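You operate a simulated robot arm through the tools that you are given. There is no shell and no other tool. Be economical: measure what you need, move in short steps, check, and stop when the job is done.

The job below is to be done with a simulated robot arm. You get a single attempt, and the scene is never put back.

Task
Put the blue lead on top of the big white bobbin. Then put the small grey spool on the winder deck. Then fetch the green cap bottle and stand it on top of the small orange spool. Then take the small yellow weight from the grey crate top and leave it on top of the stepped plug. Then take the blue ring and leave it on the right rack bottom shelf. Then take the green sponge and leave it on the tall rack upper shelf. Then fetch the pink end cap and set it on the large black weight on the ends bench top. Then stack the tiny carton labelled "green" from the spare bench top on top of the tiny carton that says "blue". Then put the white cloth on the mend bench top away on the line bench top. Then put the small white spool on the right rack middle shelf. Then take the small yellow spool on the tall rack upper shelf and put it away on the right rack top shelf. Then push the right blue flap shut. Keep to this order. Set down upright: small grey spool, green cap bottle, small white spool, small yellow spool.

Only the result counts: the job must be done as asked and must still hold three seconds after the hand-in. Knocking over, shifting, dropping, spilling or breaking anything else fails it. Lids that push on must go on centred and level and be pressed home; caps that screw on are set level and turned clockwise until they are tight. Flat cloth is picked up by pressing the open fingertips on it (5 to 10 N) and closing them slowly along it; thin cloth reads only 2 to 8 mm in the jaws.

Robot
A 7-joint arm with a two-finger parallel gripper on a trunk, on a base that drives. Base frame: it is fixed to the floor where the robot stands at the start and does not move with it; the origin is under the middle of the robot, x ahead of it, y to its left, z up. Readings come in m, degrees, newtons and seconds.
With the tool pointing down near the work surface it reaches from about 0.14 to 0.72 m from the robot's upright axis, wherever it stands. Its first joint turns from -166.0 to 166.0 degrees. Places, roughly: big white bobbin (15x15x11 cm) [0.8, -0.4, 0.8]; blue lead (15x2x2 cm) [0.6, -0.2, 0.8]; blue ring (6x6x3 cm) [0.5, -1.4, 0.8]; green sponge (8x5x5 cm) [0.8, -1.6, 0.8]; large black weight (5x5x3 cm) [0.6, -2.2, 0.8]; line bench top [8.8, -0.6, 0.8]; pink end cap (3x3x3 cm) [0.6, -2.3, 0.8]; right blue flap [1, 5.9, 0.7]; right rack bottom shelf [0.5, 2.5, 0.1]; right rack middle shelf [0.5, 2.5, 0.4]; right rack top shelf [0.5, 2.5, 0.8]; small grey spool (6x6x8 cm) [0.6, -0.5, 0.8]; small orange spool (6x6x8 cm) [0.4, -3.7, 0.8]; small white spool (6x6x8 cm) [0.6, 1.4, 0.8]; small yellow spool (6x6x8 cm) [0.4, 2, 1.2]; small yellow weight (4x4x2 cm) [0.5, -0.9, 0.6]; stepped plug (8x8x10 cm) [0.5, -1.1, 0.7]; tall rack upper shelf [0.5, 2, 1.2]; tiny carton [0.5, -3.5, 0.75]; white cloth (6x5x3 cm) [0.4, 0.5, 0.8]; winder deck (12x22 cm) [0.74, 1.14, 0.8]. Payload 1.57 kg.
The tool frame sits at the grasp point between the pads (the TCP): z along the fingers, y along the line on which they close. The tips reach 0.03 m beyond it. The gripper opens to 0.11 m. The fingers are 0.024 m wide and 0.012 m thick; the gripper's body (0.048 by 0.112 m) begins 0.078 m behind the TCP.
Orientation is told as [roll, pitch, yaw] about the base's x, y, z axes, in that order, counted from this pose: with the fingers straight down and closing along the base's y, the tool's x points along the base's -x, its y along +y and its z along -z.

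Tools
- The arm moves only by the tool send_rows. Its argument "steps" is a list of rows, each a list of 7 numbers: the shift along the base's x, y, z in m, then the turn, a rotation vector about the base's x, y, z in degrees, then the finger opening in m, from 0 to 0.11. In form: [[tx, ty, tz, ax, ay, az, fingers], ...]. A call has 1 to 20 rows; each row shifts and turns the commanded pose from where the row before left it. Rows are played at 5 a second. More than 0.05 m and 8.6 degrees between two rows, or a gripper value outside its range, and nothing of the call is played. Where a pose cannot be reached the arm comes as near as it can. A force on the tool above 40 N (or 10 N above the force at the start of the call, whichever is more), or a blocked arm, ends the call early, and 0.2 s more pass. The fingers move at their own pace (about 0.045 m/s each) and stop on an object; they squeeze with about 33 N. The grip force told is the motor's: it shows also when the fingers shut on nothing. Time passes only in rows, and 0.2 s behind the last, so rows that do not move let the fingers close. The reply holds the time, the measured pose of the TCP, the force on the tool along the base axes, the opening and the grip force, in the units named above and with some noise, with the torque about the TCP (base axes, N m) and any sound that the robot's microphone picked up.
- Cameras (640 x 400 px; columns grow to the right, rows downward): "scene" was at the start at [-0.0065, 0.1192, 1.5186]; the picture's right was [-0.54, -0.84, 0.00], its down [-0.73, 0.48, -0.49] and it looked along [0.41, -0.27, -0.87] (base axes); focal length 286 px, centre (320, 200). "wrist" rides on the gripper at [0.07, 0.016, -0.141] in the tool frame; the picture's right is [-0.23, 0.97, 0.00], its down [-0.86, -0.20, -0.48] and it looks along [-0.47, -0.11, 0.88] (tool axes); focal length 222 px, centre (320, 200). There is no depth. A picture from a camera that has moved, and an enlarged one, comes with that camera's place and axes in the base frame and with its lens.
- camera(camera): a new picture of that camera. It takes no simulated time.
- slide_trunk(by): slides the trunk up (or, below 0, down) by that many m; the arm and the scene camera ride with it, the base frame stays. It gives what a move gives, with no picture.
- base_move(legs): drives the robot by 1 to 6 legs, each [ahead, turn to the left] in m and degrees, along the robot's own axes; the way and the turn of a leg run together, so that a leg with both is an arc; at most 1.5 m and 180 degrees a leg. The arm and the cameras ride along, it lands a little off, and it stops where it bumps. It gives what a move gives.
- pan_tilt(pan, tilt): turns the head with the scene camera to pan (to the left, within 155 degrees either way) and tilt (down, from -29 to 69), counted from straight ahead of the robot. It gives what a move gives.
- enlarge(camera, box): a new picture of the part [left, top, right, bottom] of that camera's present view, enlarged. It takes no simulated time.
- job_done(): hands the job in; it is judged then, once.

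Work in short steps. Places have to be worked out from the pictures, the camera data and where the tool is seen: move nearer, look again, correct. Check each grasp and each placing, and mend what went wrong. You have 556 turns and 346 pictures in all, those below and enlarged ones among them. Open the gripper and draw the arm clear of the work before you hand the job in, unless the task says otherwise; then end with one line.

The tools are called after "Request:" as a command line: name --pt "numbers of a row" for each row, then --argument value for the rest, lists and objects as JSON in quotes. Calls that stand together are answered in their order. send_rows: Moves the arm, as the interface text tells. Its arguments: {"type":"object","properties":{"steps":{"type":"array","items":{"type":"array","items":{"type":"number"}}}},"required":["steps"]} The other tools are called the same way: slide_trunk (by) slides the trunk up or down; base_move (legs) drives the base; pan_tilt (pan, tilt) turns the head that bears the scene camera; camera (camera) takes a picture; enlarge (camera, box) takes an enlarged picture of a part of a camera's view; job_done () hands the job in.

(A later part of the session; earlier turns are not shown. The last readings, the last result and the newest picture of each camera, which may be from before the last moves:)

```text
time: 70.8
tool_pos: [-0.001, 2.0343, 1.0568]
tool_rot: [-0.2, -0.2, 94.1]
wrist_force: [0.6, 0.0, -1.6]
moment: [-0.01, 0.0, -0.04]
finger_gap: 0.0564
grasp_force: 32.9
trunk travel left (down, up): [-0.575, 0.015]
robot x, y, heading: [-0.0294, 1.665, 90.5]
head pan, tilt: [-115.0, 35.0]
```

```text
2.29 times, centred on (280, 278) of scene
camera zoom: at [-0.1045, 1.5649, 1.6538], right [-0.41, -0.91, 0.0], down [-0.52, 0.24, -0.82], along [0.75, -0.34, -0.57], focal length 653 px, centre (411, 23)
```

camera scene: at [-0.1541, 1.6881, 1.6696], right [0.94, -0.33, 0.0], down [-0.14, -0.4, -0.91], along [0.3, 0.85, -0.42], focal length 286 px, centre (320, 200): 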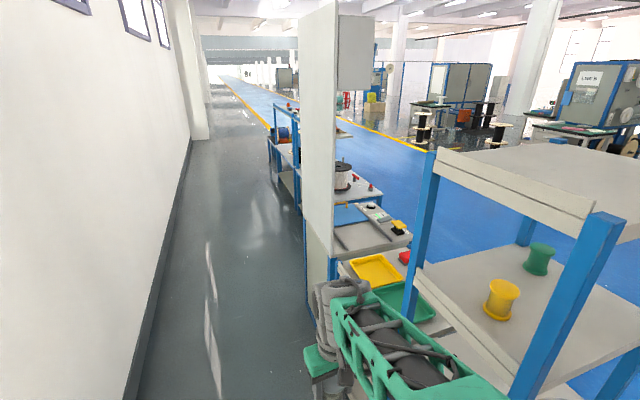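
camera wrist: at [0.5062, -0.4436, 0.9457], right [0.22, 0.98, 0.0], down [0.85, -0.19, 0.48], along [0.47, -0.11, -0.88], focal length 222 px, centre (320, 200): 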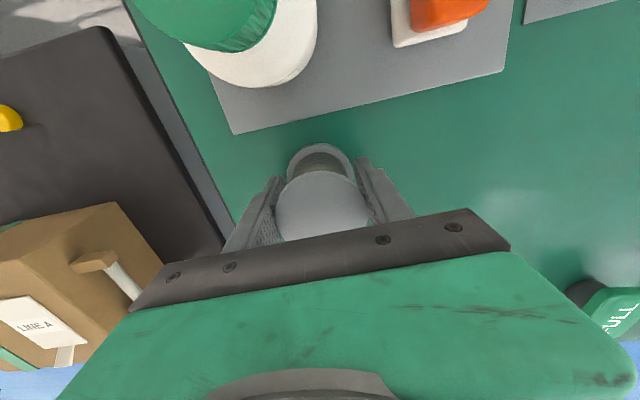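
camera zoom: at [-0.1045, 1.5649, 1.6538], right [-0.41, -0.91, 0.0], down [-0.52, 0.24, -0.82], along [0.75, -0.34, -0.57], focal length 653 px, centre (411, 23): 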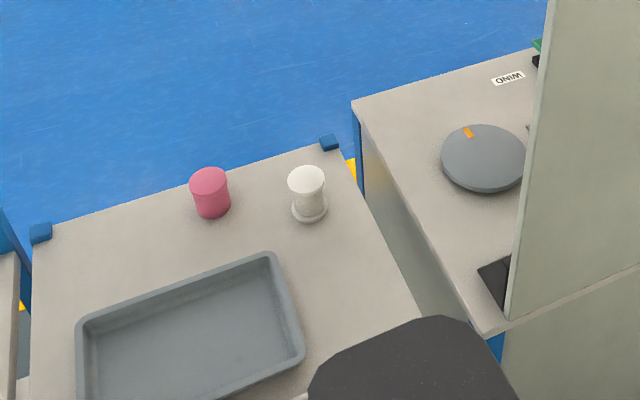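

The deck (near (0.74,1.14), by the label "WIND") is best reached from the blue aisle. I drive up the corridor to its end to go around the racks.

Request:
base_move --legs '[[1.5, 0], [1.5, 0], [1.5, -1]]'

Request:
pan_tilt --pan -35 --tilt 30

Request:
camera --camera "scene"

```text
time: 92.1
tool_pos: [0.0148, 6.4729, 1.0558]
tool_rot: [-0.1, -0.3, 91.7]
wrist_force: [0.4, 0.1, -1.8]
moment: [-0.03, 0.01, 0.0]
finger_gap: 0.0561
grasp_force: 33.1
trunk travel left (down, up): [-0.575, 0.015]
robot x, y, heading: [-0.032, 6.105, 88.6]
head pan, tilt: [-115.0, 35.0]
```

```text
time: 93.6
tool_pos: [0.014, 6.4726, 1.0559]
tool_rot: [-0.1, -0.2, 91.7]
wrist_force: [-0.7, -0.7, -0.8]
moment: [0.01, -0.01, -0.01]
finger_gap: 0.056
grasp_force: 32.8
trunk travel left (down, up): [-0.575, 0.015]
robot x, y, heading: [-0.0317, 6.1032, 88.4]
head pan, tilt: [-35.0, 30.0]
```

```text
310 pictures are left
camera scene: at [-0.1335, 6.1197, 1.6616], right [0.8, -0.6, 0.0], down [-0.3, -0.4, -0.87], along [0.52, 0.69, -0.5], focal length 286 px, centre (320, 200)
```

scene: 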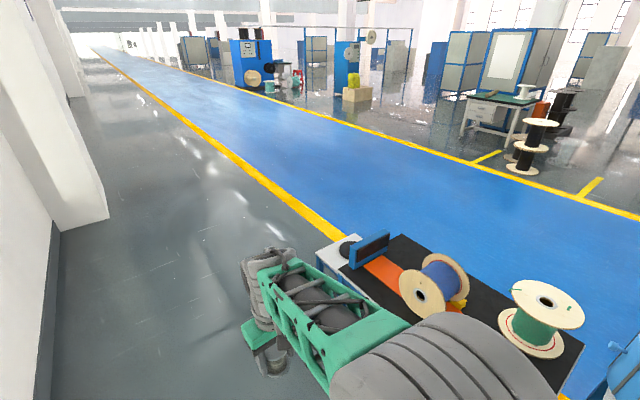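

The row ends at y≈7. I round its end and come down the blue aisle at x≈1.65.

Request:
base_move --legs '[[1.5, 0], [0.2, 0], [0, -88], [1.5, 0], [0.25, 0], [0, -90]]'

Request:
base_move --legs '[[1.5, 0], [1.5, 0]]'

Request:
pan_tilt --pan -30 --tilt 30

Request:
camera --camera "scene"

```text
time: 118.1
tool_pos: [1.7521, 7.3993, 1.0564]
tool_rot: [-0.2, -0.3, -85.3]
wrist_force: [0.1, -0.4, -2.0]
moment: [0.01, -0.02, -0.03]
finger_gap: 0.0563
grasp_force: 33.5
trunk travel left (down, up): [-0.575, 0.015]
robot x, y, heading: [1.7756, 7.77, -88.8]
head pan, tilt: [-35.0, 30.0]
```

```text
time: 132.7
tool_pos: [1.802, 4.3737, 1.0562]
tool_rot: [-0.2, -0.2, -85.5]
wrist_force: [-0.2, -0.1, -0.9]
moment: [0.02, -0.04, -0.03]
finger_gap: 0.0559
grasp_force: 32.8
trunk travel left (down, up): [-0.575, 0.015]
robot x, y, heading: [1.8279, 4.7481, -88.7]
head pan, tilt: [-35.0, 30.0]
```

```text
time: 133.4
tool_pos: [1.8005, 4.3738, 1.0559]
tool_rot: [-0.3, -0.2, -85.5]
wrist_force: [-0.2, -0.3, -2.6]
moment: [0.0, -0.03, -0.01]
finger_gap: 0.0561
grasp_force: 33.4
trunk travel left (down, up): [-0.575, 0.015]
robot x, y, heading: [1.8289, 4.7466, -89.1]
head pan, tilt: [-30.0, 30.0]
```

```text
309 pictures are left
camera scene: at [1.9349, 4.7311, 1.6616], right [-0.88, 0.48, 0.0], down [0.24, 0.44, -0.87], along [-0.42, -0.76, -0.5], focal length 286 px, centre (320, 200)
```

scene: 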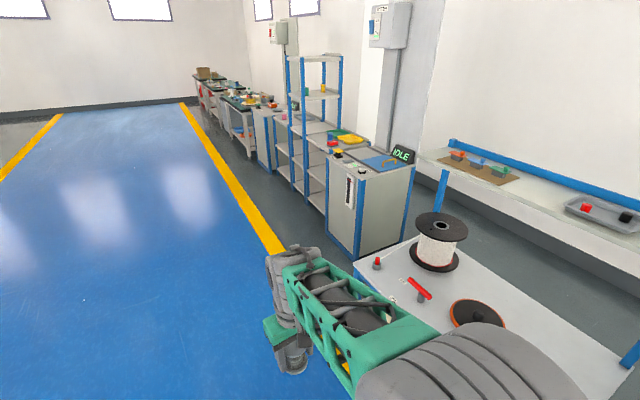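

Clear aisle. I drive down to y≈1.15, turn to face the cabinet and stop short of it.

Request:
base_move --legs '[[1.5, 0], [1.5, 0], [0.58, 0], [0, -90], [0.5, 0]]'

Request:
pan_tilt --pan 0 --tilt 50

Request:
camera --camera "scene"

Request:
camera --camera "wrist"

```text
time: 157.2
tool_pos: [0.997, 1.2174, 1.0552]
tool_rot: [-0.2, -0.2, -178.3]
wrist_force: [0.2, 0.3, -0.9]
moment: [0.01, -0.03, 0.01]
finger_gap: 0.0561
grasp_force: 33.7
trunk travel left (down, up): [-0.575, 0.015]
robot x, y, heading: [1.3661, 1.1705, 178.4]
head pan, tilt: [-30.0, 30.0]
```

```text
time: 158.1
tool_pos: [0.9969, 1.2177, 1.0565]
tool_rot: [-0.3, -0.2, -178.3]
wrist_force: [-0.3, -0.3, -0.5]
moment: [-0.01, -0.01, 0.05]
finger_gap: 0.0559
grasp_force: 33.2
trunk travel left (down, up): [-0.575, 0.015]
robot x, y, heading: [1.3665, 1.175, 178.3]
head pan, tilt: [0.0, 50.0]
```

```text
308 pictures are left
camera scene: at [1.344, 1.0204, 1.6321], right [0.03, 1.0, 0.0], down [0.77, -0.02, -0.64], along [-0.64, 0.02, -0.77], focal length 286 px, centre (320, 200)
```

scene: 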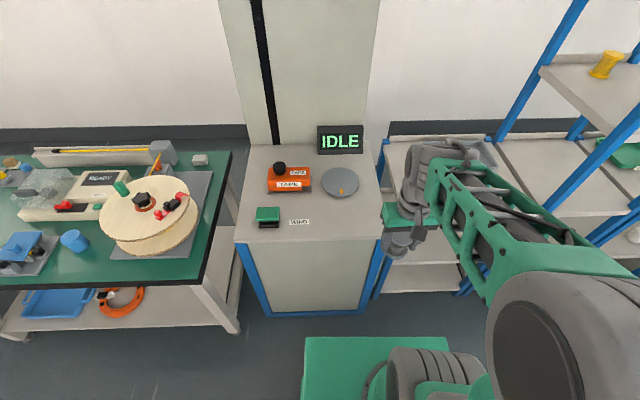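

```text
307 pictures are left
camera wrist: at [1.0673, 1.2028, 1.1962], right [-0.2, -0.98, 0.0], down [-0.86, 0.17, 0.48], along [-0.47, 0.1, -0.88], focal length 222 px, centre (320, 200)
```

wrist: 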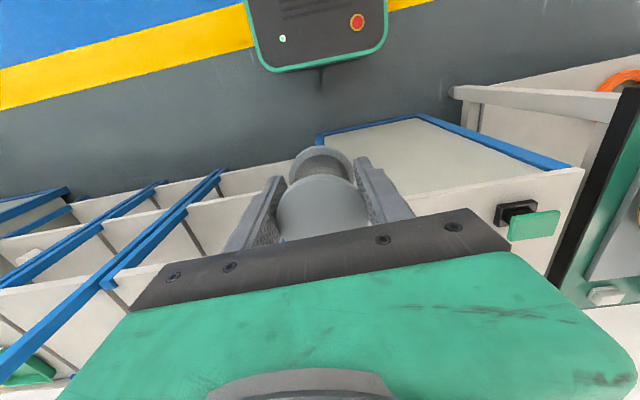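

The deck is the free area between the label and the disc, at about (0.74,1.14). I move the spool above it and lower to about z=0.90.

Request:
send_rows --pt "-0.045 -0.013 0 0 0 0 0.04" --pt "-0.045 -0.013 0 0 0 0 0.04" --pt "-0.045 -0.013 0 0 0 0 0.04" --pt "-0.045 -0.013 0 0 0 0 0.04" --pt "-0.045 -0.013 0 0 0 0 0.04" --pt "-0.032 -0.013 0 0 0 -1.7 0.04" --pt "0 0 -0.05 0 0 0 0.04" --pt "0 0 -0.05 0 0 0 0.04" --pt "0 0 -0.05 0 0 0 0.04"

Request:
camera --camera "scene"

Request:
camera --camera "wrist"

```text
time: 160.1
tool_pos: [0.7394, 1.142, 0.9064]
tool_rot: [-0.1, -0.3, -180.0]
wrist_force: [-0.3, 0.4, -1.4]
moment: [0.02, -0.06, 0.02]
finger_gap: 0.0561
grasp_force: 33.0
trunk travel left (down, up): [-0.575, 0.015]
robot x, y, heading: [1.3663, 1.1756, 178.4]
head pan, tilt: [0.0, 50.0]
```

```text
306 pictures are left
camera scene: at [1.3433, 1.0201, 1.6321], right [0.03, 1.0, 0.0], down [0.77, -0.02, -0.64], along [-0.64, 0.02, -0.77], focal length 286 px, centre (320, 200)
```

scene: 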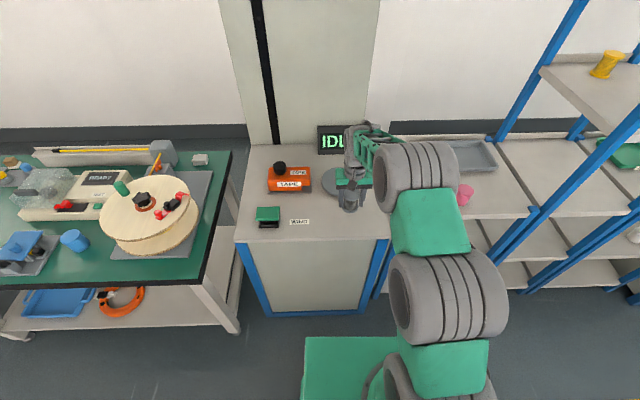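

```text
305 pictures are left
camera wrist: at [0.8098, 1.1246, 1.046], right [-0.23, -0.97, 0.0], down [-0.85, 0.2, 0.48], along [-0.47, 0.11, -0.88], focal length 222 px, centre (320, 200)
```

wrist: 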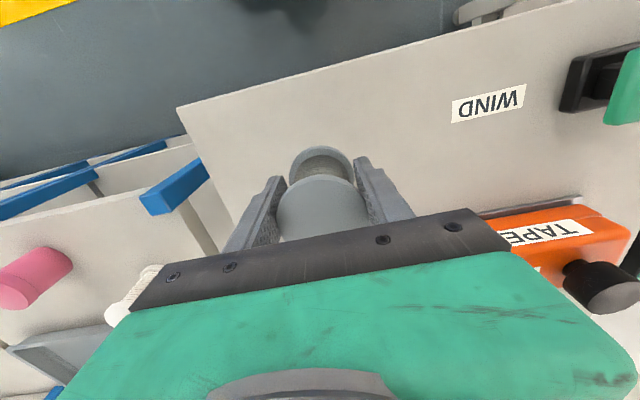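

Above the deck with clear room. I lower in small steps until the spool touches.

Request:
send_rows --pt "0 0 -0.02 0 0 0 0.04" --pt "0 0 -0.015 0 0 0 0.04" --pt "0 0 -0.006 0 0 0 0.04" --pt "0 0 -0.004 0 0 0 0.04" --pt "0 0 -0.004 0 0 0 0.04" --pt "0 0 -0.004 0 0 0 0.04" --pt "0 0 -0.004 0 0 0 0.04" --pt "0 0 -0.004 0 0 0 0.04"

```text
time: 161.9
tool_pos: [0.7397, 1.1392, 0.8452]
tool_rot: [-0.2, -0.4, -180.0]
wrist_force: [1.3, 0.3, 2.6]
moment: [-0.08, 0.01, 0.0]
finger_gap: 0.0561
grasp_force: 32.8
trunk travel left (down, up): [-0.575, 0.015]
robot x, y, heading: [1.3663, 1.1763, 178.2]
head pan, tilt: [0.0, 50.0]
```

Contact is just beginning; two more millimetres, then check the force.

Request:
send_rows --pt "0 0 -0.002 0 0 0 0.04" --pt "0 0 -0.001 0 0 0 0.04"

```text
time: 162.5
tool_pos: [0.7384, 1.1387, 0.8445]
tool_rot: [-0.2, -0.5, -180.0]
wrist_force: [4.8, 2.9, 19.5]
moment: [-0.33, -0.25, 0.06]
finger_gap: 0.0561
grasp_force: 32.8
trunk travel left (down, up): [-0.575, 0.015]
robot x, y, heading: [1.3685, 1.1776, 178.3]
head pan, tilt: [0.0, 50.0]
```

Standing on the deck (z≈0.80). I release and withdraw upward.

Request:
send_rows --pt "0 0 0.001 0 0 0 0.058" --pt "0 0 0 0 0 0 0.065" --pt "0 0 0 0 0 0 0.09" --pt "0 0 0 0 0 0 0.1" --pt "0 0 0.03 0 0 0 0.1" --pt "0 0 0.05 0 0 0 0.1" --pt "0 0 0.05 0 0 0 0.1" --pt "0 0 0.05 0 0 0 0.1" --pt "0.04 0.01 0 0 0 0 0.1" --pt "0.04 0.01 0 0 0 0 0.1" --pt "0.04 0.01 0 0 0 0 0.1" --pt "0.04 0.01 0 0 0 0 0.1" --pt "0.04 0.01 0 0 0 0 0.1"

Request:
camera --camera "scene"

Request:
camera --camera "wrist"

```text
time: 165.3
tool_pos: [0.9394, 1.1912, 1.023]
tool_rot: [-0.2, -0.1, -180.0]
wrist_force: [0.5, -0.2, -0.2]
moment: [0.02, -0.02, -0.01]
finger_gap: 0.1001
grasp_force: 0.1
trunk travel left (down, up): [-0.575, 0.015]
robot x, y, heading: [1.3717, 1.1755, 178.3]
head pan, tilt: [0.0, 50.0]
```

```text
304 pictures are left
camera scene: at [1.3447, 1.0204, 1.6321], right [0.03, 1.0, 0.0], down [0.77, -0.02, -0.64], along [-0.64, 0.02, -0.77], focal length 286 px, centre (320, 200)
```

scene: 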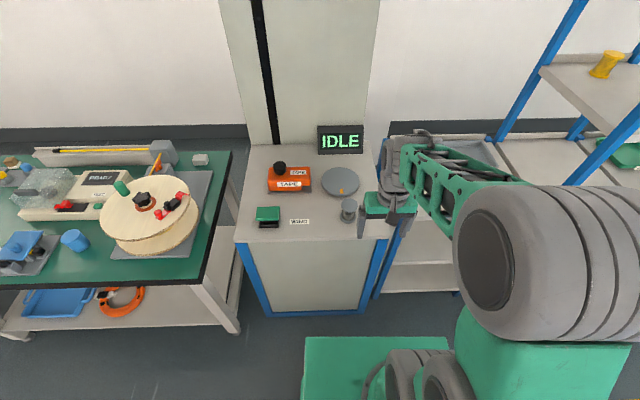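

```text
303 pictures are left
camera wrist: at [1.0097, 1.1745, 1.1631], right [-0.23, -0.97, 0.0], down [-0.85, 0.2, 0.48], along [-0.47, 0.11, -0.88], focal length 222 px, centre (320, 200)
```

wrist: 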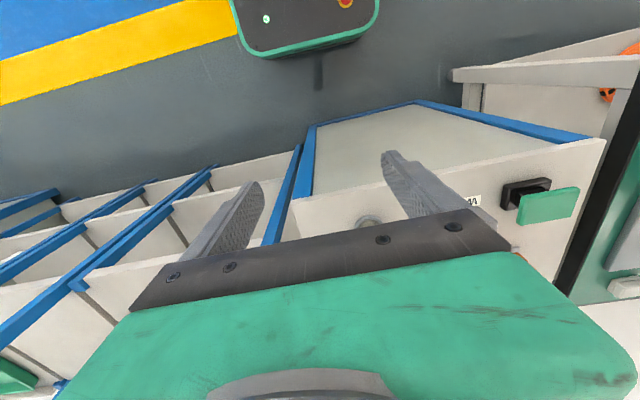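

The grey spool stands on the deck. Next the bottle: I drive down the blue aisle towards -y to look for a passage back to the corridor.

Request:
base_move --legs '[[-0.3, 0], [0, 91], [1.5, 0], [1.2, 0]]'

Request:
pan_tilt --pan -25 --tilt 30

Request:
camera --camera "scene"

Request:
pan_tilt --pan -85 --tilt 40

Request:
camera --camera "scene"

```text
time: 184.0
tool_pos: [1.6189, -1.9866, 1.0218]
tool_rot: [-0.2, -0.3, -88.8]
wrist_force: [0.2, -0.8, -0.6]
moment: [0.0, -0.03, -0.06]
finger_gap: 0.1
grasp_force: 0.1
trunk travel left (down, up): [-0.575, 0.015]
robot x, y, heading: [1.6265, -1.5584, -90.6]
head pan, tilt: [0.0, 50.0]
```

```text
time: 184.9
tool_pos: [1.6185, -1.988, 1.0238]
tool_rot: [-0.3, -0.2, -88.8]
wrist_force: [0.0, -0.5, 1.0]
moment: [0.0, -0.05, -0.01]
finger_gap: 0.1
grasp_force: 0.1
trunk travel left (down, up): [-0.575, 0.015]
robot x, y, heading: [1.6266, -1.5554, -90.6]
head pan, tilt: [-25.0, 30.0]
```

```text
302 pictures are left
camera scene: at [1.7412, -1.5807, 1.6615], right [-0.9, 0.43, 0.0], down [0.22, 0.45, -0.87], along [-0.37, -0.78, -0.5], focal length 286 px, centre (320, 200)
```

scene: 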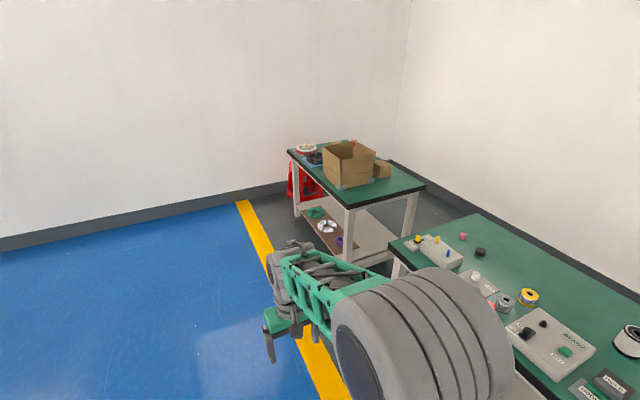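

```text
time: 186.2
tool_pos: [1.619, -1.9882, 1.0228]
tool_rot: [-0.2, -0.1, -88.8]
wrist_force: [0.3, 0.5, 0.7]
moment: [0.01, -0.03, -0.01]
finger_gap: 0.0999
grasp_force: 0.1
trunk travel left (down, up): [-0.575, 0.015]
robot x, y, heading: [1.624, -1.5598, -90.8]
head pan, tilt: [-85.0, 40.0]
```

```text
301 pictures are left
camera scene: at [1.6953, -1.5058, 1.6463], right [-0.08, 1.0, 0.0], down [0.64, 0.05, -0.77], along [-0.76, -0.06, -0.64], focal length 286 px, centre (320, 200)
```

scene: 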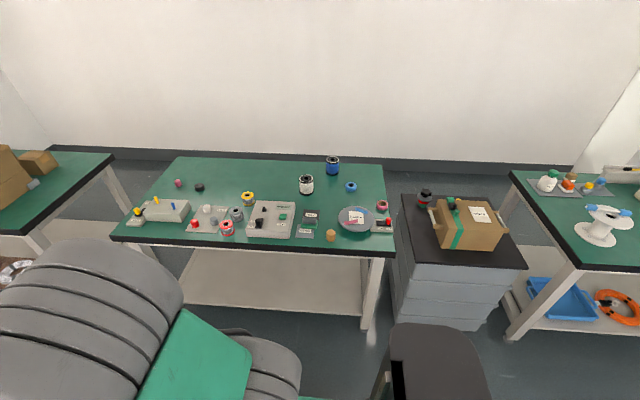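

Gaps at this end are too narrow. From the other aisle I saw a possible gap near y≈3.3–3.9, so I drive there and look.

Request:
base_move --legs '[[0, -180], [1.5, 0], [1.5, 0], [1.5, 0], [0.65, 0]]'

Request:
pan_tilt --pan 85 --tilt 45

Request:
camera --camera "scene"

```text
time: 218.0
tool_pos: [1.3733, 3.9835, 1.0225]
tool_rot: [-0.1, -0.2, 96.5]
wrist_force: [0.0, 0.4, 0.2]
moment: [0.0, -0.02, -0.04]
finger_gap: 0.1
grasp_force: 0.1
trunk travel left (down, up): [-0.575, 0.015]
robot x, y, heading: [1.4048, 3.555, 94.8]
head pan, tilt: [-85.0, 40.0]
stopped in leg 5: the robot was blocked; the commanded pose is now the measured one
```

```text
time: 220.6
tool_pos: [1.3739, 3.9825, 1.0221]
tool_rot: [-0.1, -0.2, 96.4]
wrist_force: [0.0, -0.6, -0.1]
moment: [-0.02, -0.03, -0.04]
finger_gap: 0.0999
grasp_force: 0.2
trunk travel left (down, up): [-0.575, 0.015]
robot x, y, heading: [1.4054, 3.553, 94.8]
head pan, tilt: [85.0, 45.0]
```

```text
300 pictures are left
camera scene: at [1.173, 3.4835, 1.639], right [0.01, 1.0, 0.0], down [0.71, 0.0, -0.71], along [-0.71, 0.0, -0.71], focal length 286 px, centre (320, 200)
```

scene: 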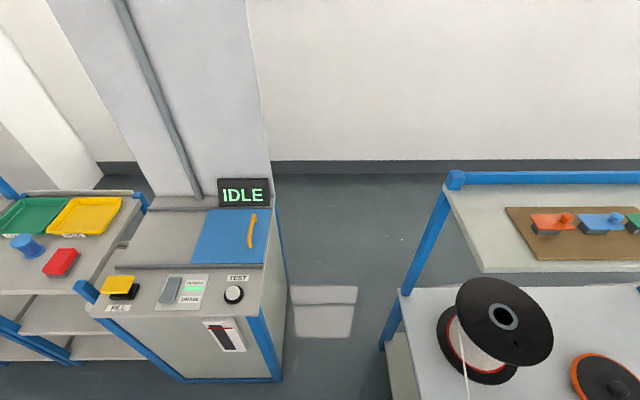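

The gap here is only about 0.45 m, too narrow, and my base lightly touched a table corner because of heading drift. I back off, move out to x≈1.75 and check the table before going round.

Request:
base_move --legs '[[-0.35, 0], [0, -25], [0.9, 0], [0, 20]]'

Request:
pan_tilt --pan 75 --tilt 35

Request:
camera --camera "scene"

```text
time: 229.7
tool_pos: [1.7598, 4.5031, 1.0218]
tool_rot: [-0.2, -0.3, 91.3]
wrist_force: [0.8, -1.4, 0.2]
moment: [0.01, -0.01, 0.01]
finger_gap: 0.1
grasp_force: 0.1
trunk travel left (down, up): [-0.575, 0.015]
robot x, y, heading: [1.7519, 4.0794, 89.4]
head pan, tilt: [85.0, 45.0]
```

```text
time: 230.4
tool_pos: [1.7591, 4.5031, 1.0229]
tool_rot: [-0.2, -0.2, 91.5]
wrist_force: [-0.3, -1.2, -0.7]
moment: [0.0, 0.01, -0.02]
finger_gap: 0.1001
grasp_force: 0.0
trunk travel left (down, up): [-0.575, 0.015]
robot x, y, heading: [1.7532, 4.0715, 89.5]
head pan, tilt: [75.0, 35.0]
```

```text
299 pictures are left
camera scene: at [1.5111, 4.0389, 1.6537], right [0.26, 0.96, 0.0], down [0.55, -0.15, -0.82], along [-0.79, 0.22, -0.57], focal length 286 px, centre (320, 200)
```

scene: 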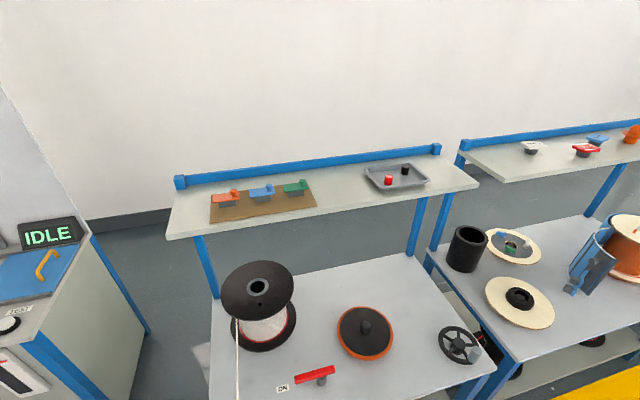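

Nothing on the table was disturbed. I go round the y=7.7 end into the corridor.

Request:
base_move --legs '[[1.5, 0], [1.5, 0], [0.72, 0], [0, 90], [1.5, 0], [0.25, 0]]'

Request:
base_move --legs '[[0, 90]]'

```text
time: 260.7
tool_pos: [-0.4347, 7.8302, 1.0221]
tool_rot: [-0.2, -0.2, -178.3]
wrist_force: [-0.2, 0.5, 0.0]
moment: [0.01, 0.02, -0.04]
finger_gap: 0.0998
grasp_force: 0.1
trunk travel left (down, up): [-0.575, 0.015]
robot x, y, heading: [-0.0033, 7.8204, 179.8]
head pan, tilt: [75.0, 35.0]
```

```text
time: 264.9
tool_pos: [-0.0149, 7.3954, 1.0218]
tool_rot: [-0.2, -0.2, -88.8]
wrist_force: [-0.7, -0.1, 0.3]
moment: [-0.04, 0.04, 0.04]
finger_gap: 0.1001
grasp_force: 0.1
trunk travel left (down, up): [-0.575, 0.015]
robot x, y, heading: [-0.0053, 7.8215, -90.6]
head pan, tilt: [75.0, 35.0]
```

Request:
base_move --legs '[[1.5, 0], [1.5, 0], [1.5, 0], [1.3, 0]]'

```text
time: 292.1
tool_pos: [-0.1997, 1.6758, 1.0224]
tool_rot: [-0.3, -0.3, -89.7]
wrist_force: [0.6, 0.4, 1.3]
moment: [-0.02, 0.01, -0.02]
finger_gap: 0.1001
grasp_force: 0.0
trunk travel left (down, up): [-0.575, 0.015]
robot x, y, heading: [-0.1855, 2.1055, -91.2]
head pan, tilt: [75.0, 35.0]
```

I drifted to x=-0.185 and must re-centre before the pillar.

Request:
base_move --legs '[[0, 21], [0.45, 0], [0, -20]]'

```text
time: 297.1
tool_pos: [-0.0439, 1.2446, 1.0226]
tool_rot: [-0.1, -0.2, -88.9]
wrist_force: [0.3, -0.2, 1.1]
moment: [-0.01, -0.01, 0.0]
finger_gap: 0.1
grasp_force: 0.1
trunk travel left (down, up): [-0.575, 0.015]
robot x, y, heading: [-0.0365, 1.6737, -90.7]
head pan, tilt: [75.0, 35.0]
```

Request:
base_move --legs '[[1.2, 0.7], [0.95, 0]]'

Request:
pan_tilt --pan 85 --tilt 50

Request:
camera --camera "scene"

```text
time: 307.8
tool_pos: [-0.0415, -0.9331, 1.0224]
tool_rot: [-0.1, -0.2, -88.1]
wrist_force: [0.4, -0.5, 0.4]
moment: [-0.01, 0.0, -0.01]
finger_gap: 0.1001
grasp_force: 0.0
trunk travel left (down, up): [-0.575, 0.015]
robot x, y, heading: [-0.0396, -0.5009, -90.0]
head pan, tilt: [75.0, 35.0]
```

```text
time: 308.6
tool_pos: [-0.0426, -0.9335, 1.023]
tool_rot: [-0.3, -0.2, -88.1]
wrist_force: [0.0, -0.4, -0.4]
moment: [0.0, 0.04, -0.01]
finger_gap: 0.1001
grasp_force: 0.1
trunk travel left (down, up): [-0.575, 0.015]
robot x, y, heading: [-0.0335, -0.5028, -90.0]
head pan, tilt: [85.0, 50.0]
```

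```text
298 pictures are left
camera scene: at [0.1913, -0.45, 1.6321], right [-0.09, -1.0, 0.0], down [-0.76, 0.07, -0.64], along [0.64, -0.06, -0.77], focal length 286 px, centre (320, 200)
```

scene: 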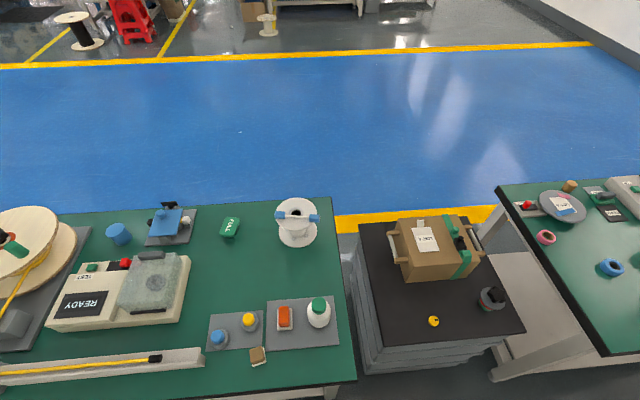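

The bottle is visible at about (0.464,-0.47). I take a closer look at it.

Request:
enlarge --camera "scene" --box '[200, 270, 380, 382]'

```text
3.56 times, centred on (290, 326) of scene
camera zoom: at [0.1913, -0.45, 1.6321], right [-0.09, -1.0, 0.0], down [-0.76, 0.07, -0.64], along [0.64, -0.06, -0.77], focal length 1016 px, centre (427, -248)
```

zoom: 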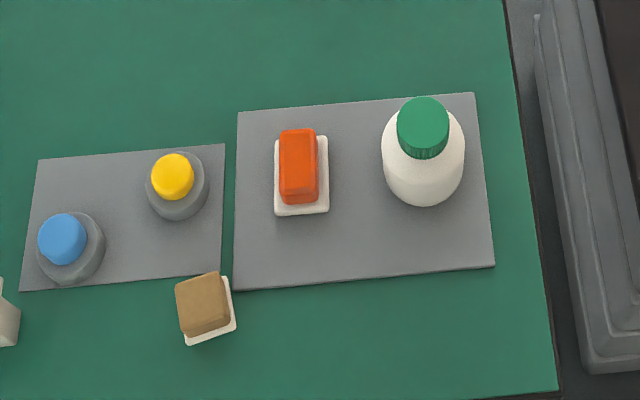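

The bottle is about 6.6 cm wide with its top at z≈0.87, centred near (0.47,-0.47). I swing the arm a quarter turn over to it.

Request:
send_rows --pt "0.0481 0.0027 0 0 0 6.3 0.1" --pt "0.0475 0.008 0 0 0 6.3 0.1" --pt "0.0463 0.0134 0 0 0 6.3 0.1" --pt "0.0445 0.0184 0 0 0 6.3 0.1" --pt "0.0422 0.0233 0 0 0 6.3 0.1" --pt "0.0393 0.0279 0 0 0 6.3 0.1" --pt "0.0359 0.0321 0 0 0 6.3 0.1" --pt "0.0321 0.0359 0 0 0 6.3 0.1" --pt "0.0279 0.0393 0 0 0 6.3 0.09" --pt "0.0233 0.0422 0 0 0 6.3 0.085" --pt "0.0184 0.0445 0 0 0 6.3 0.085" --pt "0.0134 0.0463 0 0 0 6.3 0.085" --pt "0.0081 0.0475 0 0 0 6.3 0.085" --pt "0.0027 0.0481 0 0 0 6.2 0.085" --pt "0.035 0.015 0 0 0 0 0.085" --pt "0.035 0.015 0 0 0 0 0.085"

Request:
camera --camera "wrist"

```text
time: 312.0
tool_pos: [0.4594, -0.4757, 1.025]
tool_rot: [-0.1, -0.1, 0.1]
wrist_force: [-0.5, -0.1, 0.0]
moment: [-0.01, 0.02, 0.02]
finger_gap: 0.085
grasp_force: 0.0
trunk travel left (down, up): [-0.575, 0.015]
robot x, y, heading: [-0.0367, -0.5029, -89.9]
head pan, tilt: [85.0, 50.0]
```

```text
296 pictures are left
camera wrist: at [0.3896, -0.4588, 1.1651], right [0.23, 0.97, 0.0], down [0.85, -0.2, 0.48], along [0.47, -0.11, -0.88], focal length 222 px, centre (320, 200)
```

wrist: 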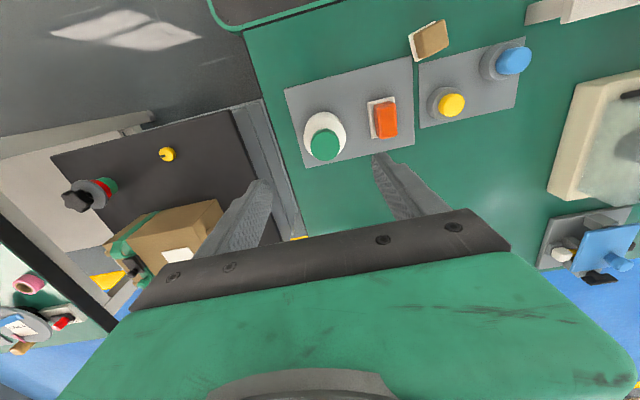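

The cap is at about (0.467,-0.471). I align and lower partway.

Request:
send_rows --pt "0.008 0.004 -0.04 0 0 0 0.088" --pt "0 0 -0.04 0 0 0 0.088" --pt "0 0 -0.03 0 0 0 0.088"

Request:
camera --camera "wrist"

Request:
enlarge --camera "scene" --box '[240, 260, 380, 360]'

```text
time: 312.8
tool_pos: [0.4668, -0.4694, 0.9136]
tool_rot: [-0.2, -0.2, 0.0]
wrist_force: [0.2, -0.3, 0.3]
moment: [0.01, 0.0, 0.0]
finger_gap: 0.0878
grasp_force: 0.2
trunk travel left (down, up): [-0.575, 0.015]
robot x, y, heading: [-0.0393, -0.5047, -90.0]
head pan, tilt: [85.0, 50.0]
```

```text
295 pictures are left
camera wrist: at [0.3959, -0.4529, 1.0536], right [0.23, 0.97, 0.0], down [0.85, -0.2, 0.48], along [0.47, -0.11, -0.88], focal length 222 px, centre (320, 200)
```

wrist: 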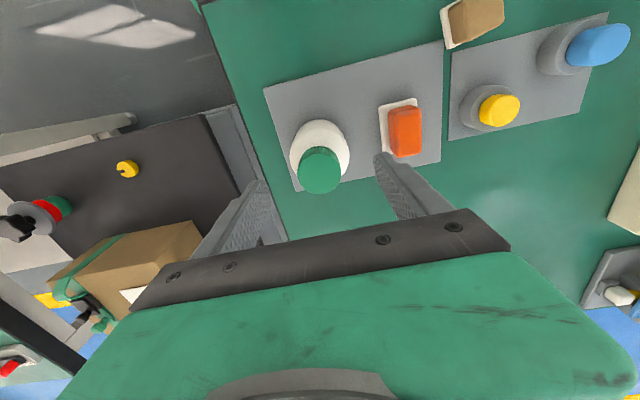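

```text
4.00 times, centred on (310, 310) of scene
camera zoom: at [0.1914, -0.45, 1.6321], right [-0.09, -1.0, 0.0], down [-0.76, 0.07, -0.64], along [0.64, -0.05, -0.77], focal length 1143 px, centre (360, -240)
```

zoom: 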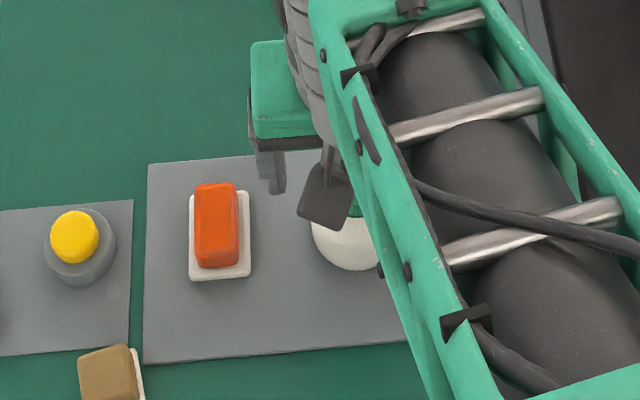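

Aligned. I descend to TCP z≈0.807 around the bottle and close gently.

Request:
send_rows --pt "-0.001 -0.001 -0.03 0 0 0 0.088" --pt "0 0 -0.03 0 0 0 0.088" --pt "0 0 -0.03 0 0 0 0.088" --pt "0 0 -0.016 0 0 0 0.088"

Request:
send_rows --pt "0 0 0 0 0 0 0.075" --pt "0 0 0 0 0 0 0.065" --pt "0 0 0 0 0 0 0.055" --pt "0 0 0 0 0 0 0.045" --pt "0 0 0 0 0 0 0.045"

Request:
camera --camera "wrist"

```text
time: 313.8
tool_pos: [0.4657, -0.4708, 0.807]
tool_rot: [-0.3, -0.2, 0.1]
wrist_force: [-0.8, -0.7, 0.1]
moment: [0.03, -0.01, 0.0]
finger_gap: 0.0881
grasp_force: 0.1
trunk travel left (down, up): [-0.575, 0.015]
robot x, y, heading: [-0.0367, -0.5047, -89.9]
head pan, tilt: [85.0, 50.0]
```

```text
time: 315.0
tool_pos: [0.4669, -0.4713, 0.8055]
tool_rot: [-0.1, -0.2, 0.0]
wrist_force: [0.3, 0.1, -0.1]
moment: [0.01, -0.03, -0.04]
finger_gap: 0.0654
grasp_force: 33.5
trunk travel left (down, up): [-0.575, 0.015]
robot x, y, heading: [-0.0362, -0.5028, -89.7]
head pan, tilt: [85.0, 50.0]
```

```text
293 pictures are left
camera wrist: at [0.3955, -0.4539, 0.9466], right [0.23, 0.97, 0.0], down [0.85, -0.2, 0.48], along [0.47, -0.11, -0.88], focal length 222 px, centre (320, 200)
```

wrist: 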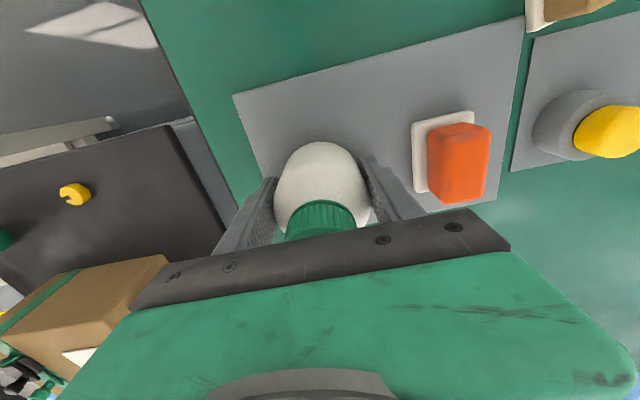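

Gripped. I lift, retract to a short radius, and drive on to y≈-3.65.

Request:
send_rows --pt "0 0 0.03 0 0 0 0.045" --pt "0 0 0.05 0 0 0 0.045" --pt "0 0 0.05 0 0 0 0.045" --pt "0 0 0.05 0 0 0 0.045" --pt "0 0 0.05 0 0 0 0.045" --pt "0 0 0.05 0 0 0 0.045" --pt "-0.05 0 0.02 0 0 0 0.045" --pt "-0.05 0 0 0 0 0 0.045" --pt "-0.05 0 0 0 0 0 0.045"

Request:
base_move --legs '[[1.4, 0], [1.4, 0]]'

Request:
pan_tilt --pan 60 --tilt 45

Request:
camera --camera "scene"

```text
refused: row 7 steps farther than a row can; nothing moved
```

```text
time: 328.6
tool_pos: [0.5087, -3.2684, 0.8062]
tool_rot: [-0.2, -0.3, 1.7]
wrist_force: [0.7, 3.0, -0.9]
moment: [-0.07, 0.04, -0.02]
finger_gap: 0.0654
grasp_force: 33.0
trunk travel left (down, up): [-0.575, 0.015]
robot x, y, heading: [0.0081, -3.3161, -88.2]
head pan, tilt: [85.0, 50.0]
```

```text
time: 329.5
tool_pos: [0.509, -3.2672, 0.8065]
tool_rot: [-0.2, -0.2, 1.7]
wrist_force: [-0.8, 1.1, 0.3]
moment: [0.0, 0.01, -0.02]
finger_gap: 0.0653
grasp_force: 32.6
trunk travel left (down, up): [-0.575, 0.015]
robot x, y, heading: [0.0051, -3.3146, -88.3]
head pan, tilt: [60.0, 45.0]
```

```text
292 pictures are left
camera scene: at [0.2287, -3.2885, 1.6389], right [-0.47, -0.88, 0.0], down [-0.62, 0.33, -0.71], along [0.62, -0.33, -0.71], focal length 286 px, centre (320, 200)
```

scene: 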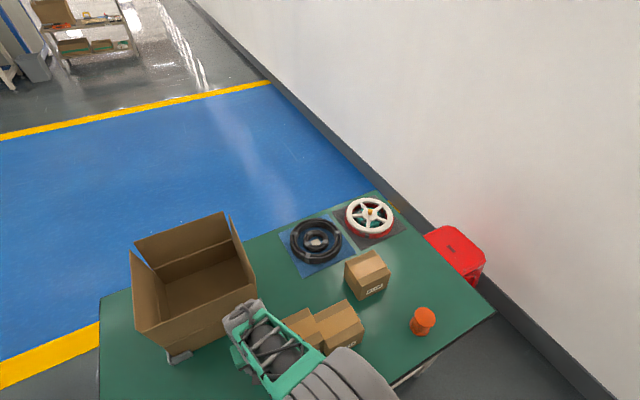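

The lift was refused because one row was too long, and the drive still ran with the bottle low. I check now for damage, first around the gripper.

Request:
camera --camera "wrist"

Request:
pan_tilt --pan 140 --tilt 35

Request:
camera --camera "scene"

```text
291 pictures are left
camera wrist: at [0.4378, -3.2524, 0.9465], right [0.2, 0.98, 0.0], down [0.86, -0.17, 0.48], along [0.47, -0.1, -0.88], focal length 222 px, centre (320, 200)
```

wrist: 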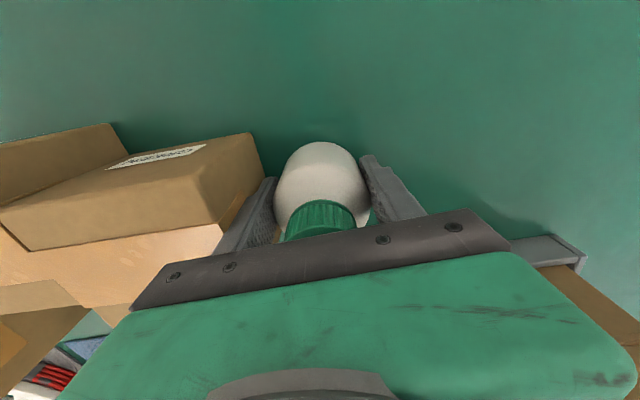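

```text
time: 331.0
tool_pos: [0.5091, -3.2677, 0.806]
tool_rot: [-0.1, -0.3, 1.8]
wrist_force: [-0.6, 2.1, 0.2]
moment: [-0.03, 0.02, -0.03]
finger_gap: 0.0659
grasp_force: 32.7
trunk travel left (down, up): [-0.575, 0.015]
robot x, y, heading: [0.0068, -3.3159, -88.2]
head pan, tilt: [140.0, 35.0]
```

```text
290 pictures are left
camera scene: at [0.2115, -3.181, 1.6537], right [0.79, -0.62, 0.0], down [-0.36, -0.45, -0.82], along [0.51, 0.64, -0.57], focal length 286 px, centre (320, 200)
```

scene: 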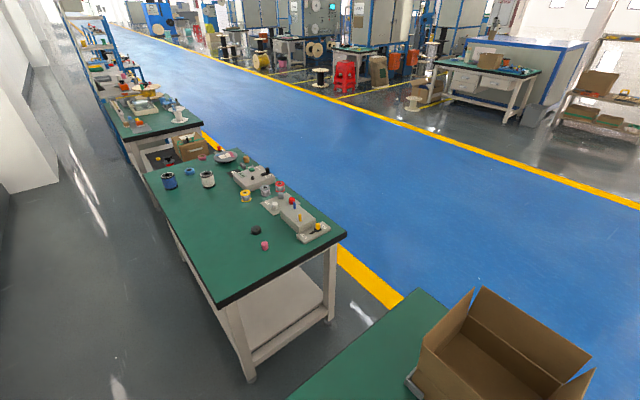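

Everything on the ends bench seems to be standing. I zoom in to verify the items along the path.

Request:
enlarge --camera "scene" --box '[90, 90, 330, 260]'

```text
2.35 times, centred on (210, 175) of scene
camera zoom: at [0.2115, -3.181, 1.6537], right [0.79, -0.62, 0.0], down [-0.36, -0.45, -0.82], along [0.51, 0.64, -0.57], focal length 672 px, centre (579, 259)
```

zoom: 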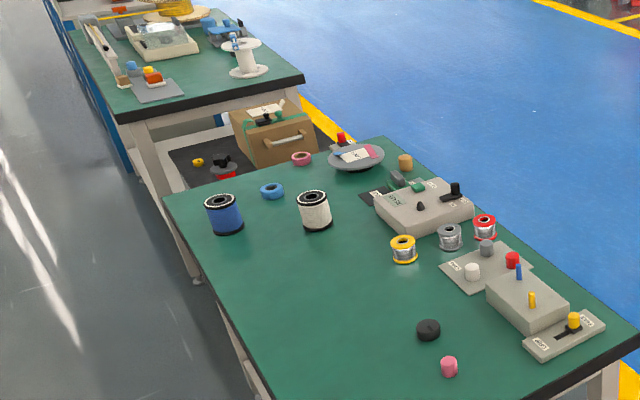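

All bench items are where they were. The finger lightly touches a carton, so I shift 1 cm away, then lift straight up.

Request:
send_rows --pt "0 0.01 0 0 0 0 0.045" --pt "0 0 0.03 0 0 0 0.045" --pt "0 0 0.04 0 0 0 0.045" --pt "0 0 0.045 0 0 0 0.045" --pt "0 0 0.045 0 0 0 0.045" --pt "0 0 0.045 0 0 0 0.045" --pt "-0.045 0 0.01 0 0 0 0.045" --pt "-0.045 0 0 0 0 0 0.045" --pt "-0.045 0 0 0 0 0 0.045"

Request:
pan_tilt --pan 60 --tilt 50

Request:
camera --camera "scene"

Request:
camera --camera "wrist"

```text
time: 333.0
tool_pos: [0.372, -3.257, 1.0226]
tool_rot: [-0.1, -0.2, 1.6]
wrist_force: [0.3, -0.4, -1.5]
moment: [-0.01, 0.03, -0.02]
finger_gap: 0.0652
grasp_force: 33.1
trunk travel left (down, up): [-0.575, 0.015]
robot x, y, heading: [0.0082, -3.3206, -88.1]
head pan, tilt: [140.0, 35.0]
```

```text
time: 334.6
tool_pos: [0.3725, -3.2566, 1.0216]
tool_rot: [-0.2, -0.3, 1.7]
wrist_force: [0.1, -1.1, -1.6]
moment: [0.0, -0.01, 0.02]
finger_gap: 0.0651
grasp_force: 33.4
trunk travel left (down, up): [-0.575, 0.015]
robot x, y, heading: [0.0076, -3.3158, -88.3]
head pan, tilt: [60.0, 50.0]
```

```text
288 pictures are left
camera scene: at [0.2248, -3.2867, 1.632], right [-0.47, -0.88, 0.0], down [-0.68, 0.36, -0.64], along [0.57, -0.3, -0.77], focal length 286 px, centre (320, 200)
```

scene: 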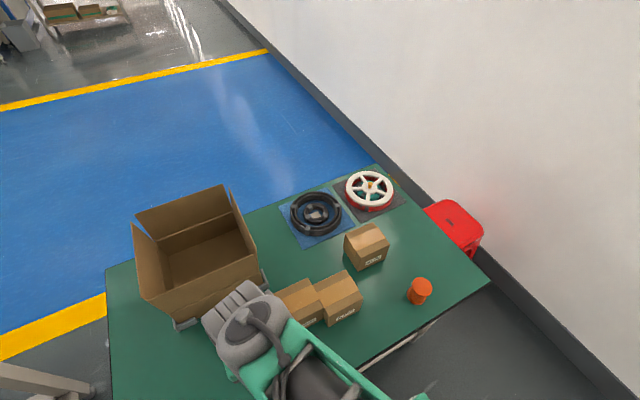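

```text
287 pictures are left
camera wrist: at [0.3021, -3.242, 1.1619], right [0.2, 0.98, 0.0], down [0.86, -0.17, 0.48], along [0.47, -0.1, -0.88], focal length 222 px, centre (320, 200)
```

wrist: 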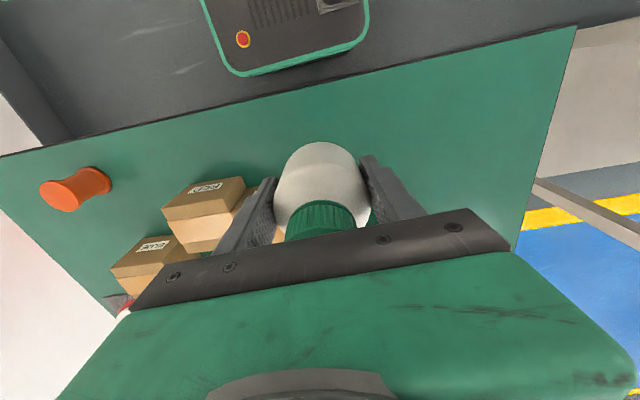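

Three tiny cartons are here. I read their labels and measure the orange spool.

Request:
enlarge --camera "scene" --box '[260, 210, 450, 330]'

Request:
enlarge --camera "wrist" --box '[20, 140, 280, 300]'

```text
3.33 times, centred on (355, 270) of scene
camera zoom: at [0.2248, -3.2867, 1.632], right [-0.47, -0.88, 0.0], down [-0.68, 0.36, -0.64], along [0.57, -0.3, -0.77], focal length 952 px, centre (203, -33)
```

zoom: 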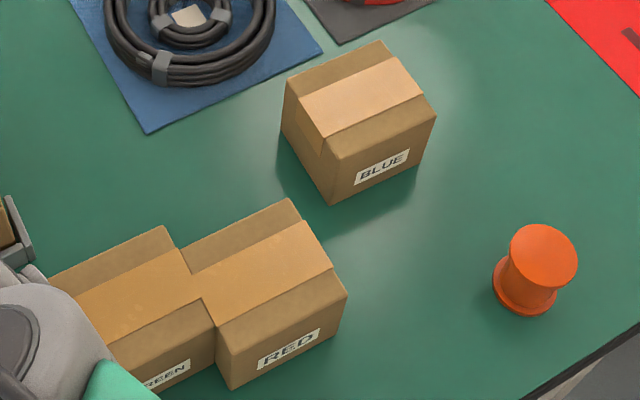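

```text
2.46 times, centred on (150, 220) of wrist
camera zoom: at [0.3021, -3.242, 1.1619], right [0.2, 0.98, 0.0], down [0.86, -0.17, 0.48], along [0.47, -0.1, -0.88], focal length 547 px, centre (738, 151)
```

zoom: 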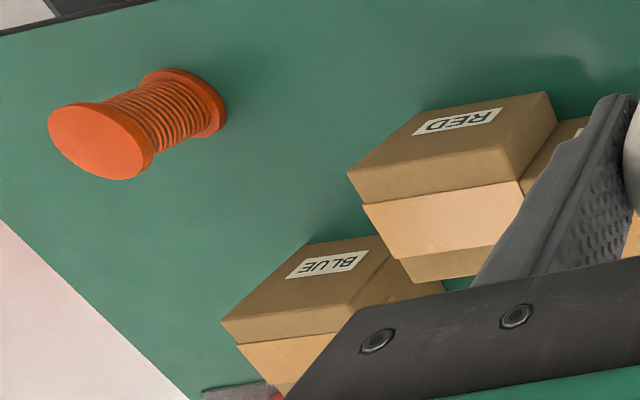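

The orange spool is near (0.387,-3.70). I drive 0.34 m further so it is beside me.

Request:
base_move --legs '[[0.34, -1.8]]'

Request:
pan_tilt --pan 75 --tilt 55

Request:
camera --camera "scene"

Request:
camera --camera "wrist"

```text
time: 336.8
tool_pos: [0.3804, -3.6036, 1.0215]
tool_rot: [-0.1, -0.3, -0.2]
wrist_force: [-0.5, 0.2, -2.6]
moment: [0.01, 0.04, 0.02]
finger_gap: 0.0654
grasp_force: 32.8
trunk travel left (down, up): [-0.575, 0.015]
robot x, y, heading: [0.0141, -3.6524, -90.3]
head pan, tilt: [60.0, 50.0]
```

```text
time: 337.5
tool_pos: [0.3796, -3.6024, 1.0221]
tool_rot: [-0.2, -0.2, -0.1]
wrist_force: [0.0, -0.3, -2.0]
moment: [0.0, 0.02, 0.0]
finger_gap: 0.0653
grasp_force: 32.8
trunk travel left (down, up): [-0.575, 0.015]
robot x, y, heading: [0.0126, -3.6543, -90.0]
head pan, tilt: [75.0, 55.0]
```

```text
284 pictures are left
camera scene: at [0.2339, -3.6087, 1.6255], right [-0.26, -0.97, 0.0], down [-0.79, 0.21, -0.57], along [0.55, -0.15, -0.82], focal length 286 px, centre (320, 200)
```

scene: 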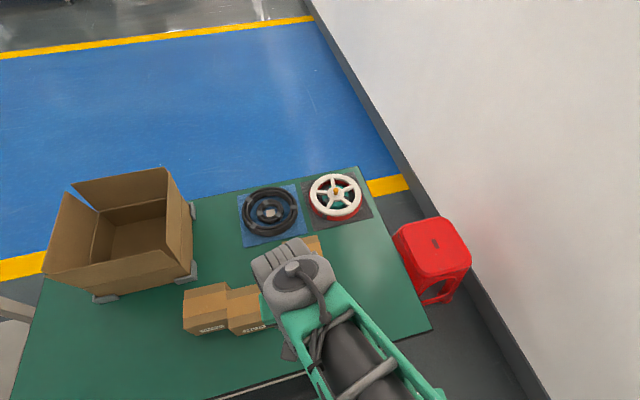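

```text
283 pictures are left
camera wrist: at [0.3093, -3.586, 1.1619], right [0.23, 0.97, 0.0], down [0.85, -0.2, 0.48], along [0.47, -0.11, -0.88], focal length 222 px, centre (320, 200)
```

wrist: 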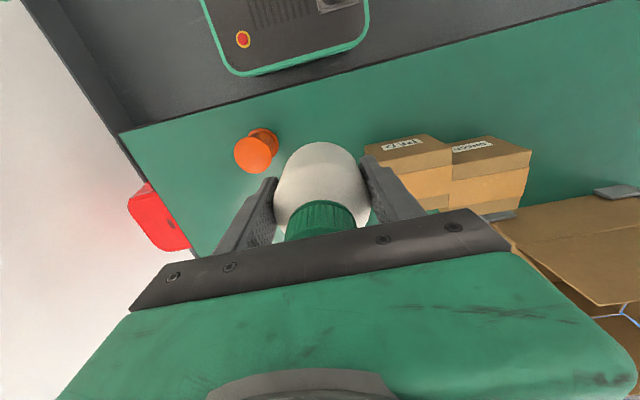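

The spool's top is at about (0.384,-3.705). I move the bottle over it and lower to just above.

Request:
send_rows --pt "0.002 -0.034 0 0 0 0 0.045" --pt "0.001 -0.034 0 0 0 0 0.045" --pt "0.001 -0.034 0 0 0 0 0.045" --pt "0 0 -0.04 0 0 0 0.045" --pt "0 0 -0.04 0 0 0 0.045" --pt "0 0 -0.03 0 0 0 0.045"

Request:
pan_tilt --pan 105 --tilt 62

Request:
camera --camera "scene"

Request:
camera --camera "wrist"

```text
time: 338.9
tool_pos: [0.3833, -3.706, 0.9108]
tool_rot: [-0.2, -0.2, -0.1]
wrist_force: [-0.2, 0.5, -2.3]
moment: [0.01, -0.02, 0.03]
finger_gap: 0.0654
grasp_force: 33.1
trunk travel left (down, up): [-0.575, 0.015]
robot x, y, heading: [0.0106, -3.6509, -90.2]
head pan, tilt: [75.0, 55.0]
```

```text
time: 339.9
tool_pos: [0.3827, -3.7065, 0.9125]
tool_rot: [-0.2, -0.2, -0.1]
wrist_force: [0.3, -0.6, -1.2]
moment: [0.01, 0.04, 0.0]
finger_gap: 0.0652
grasp_force: 33.1
trunk travel left (down, up): [-0.575, 0.015]
robot x, y, heading: [0.0085, -3.6504, -90.1]
head pan, tilt: [105.0, 62.0]
```

```text
282 pictures are left
camera scene: at [0.2264, -3.5735, 1.6172], right [0.26, -0.97, 0.0], down [-0.85, -0.23, -0.47], along [0.45, 0.12, -0.88], focal length 286 px, centre (320, 200)
```

scene: 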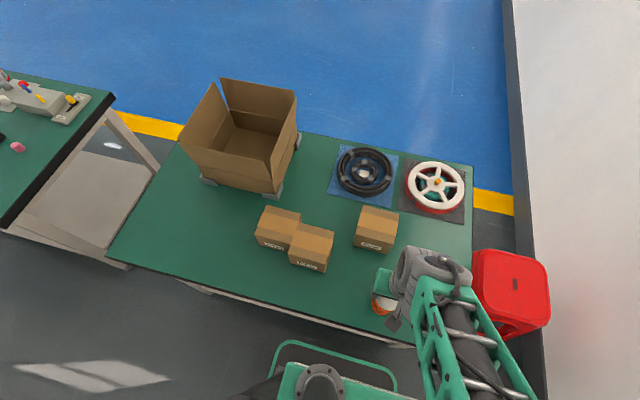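

```text
281 pictures are left
camera wrist: at [0.3135, -3.6896, 1.0524], right [0.23, 0.97, 0.0], down [0.85, -0.2, 0.48], along [0.47, -0.11, -0.88], focal length 222 px, centre (320, 200)
```

wrist: 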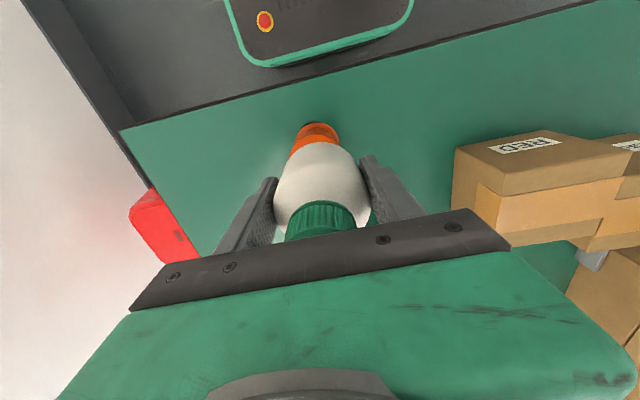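

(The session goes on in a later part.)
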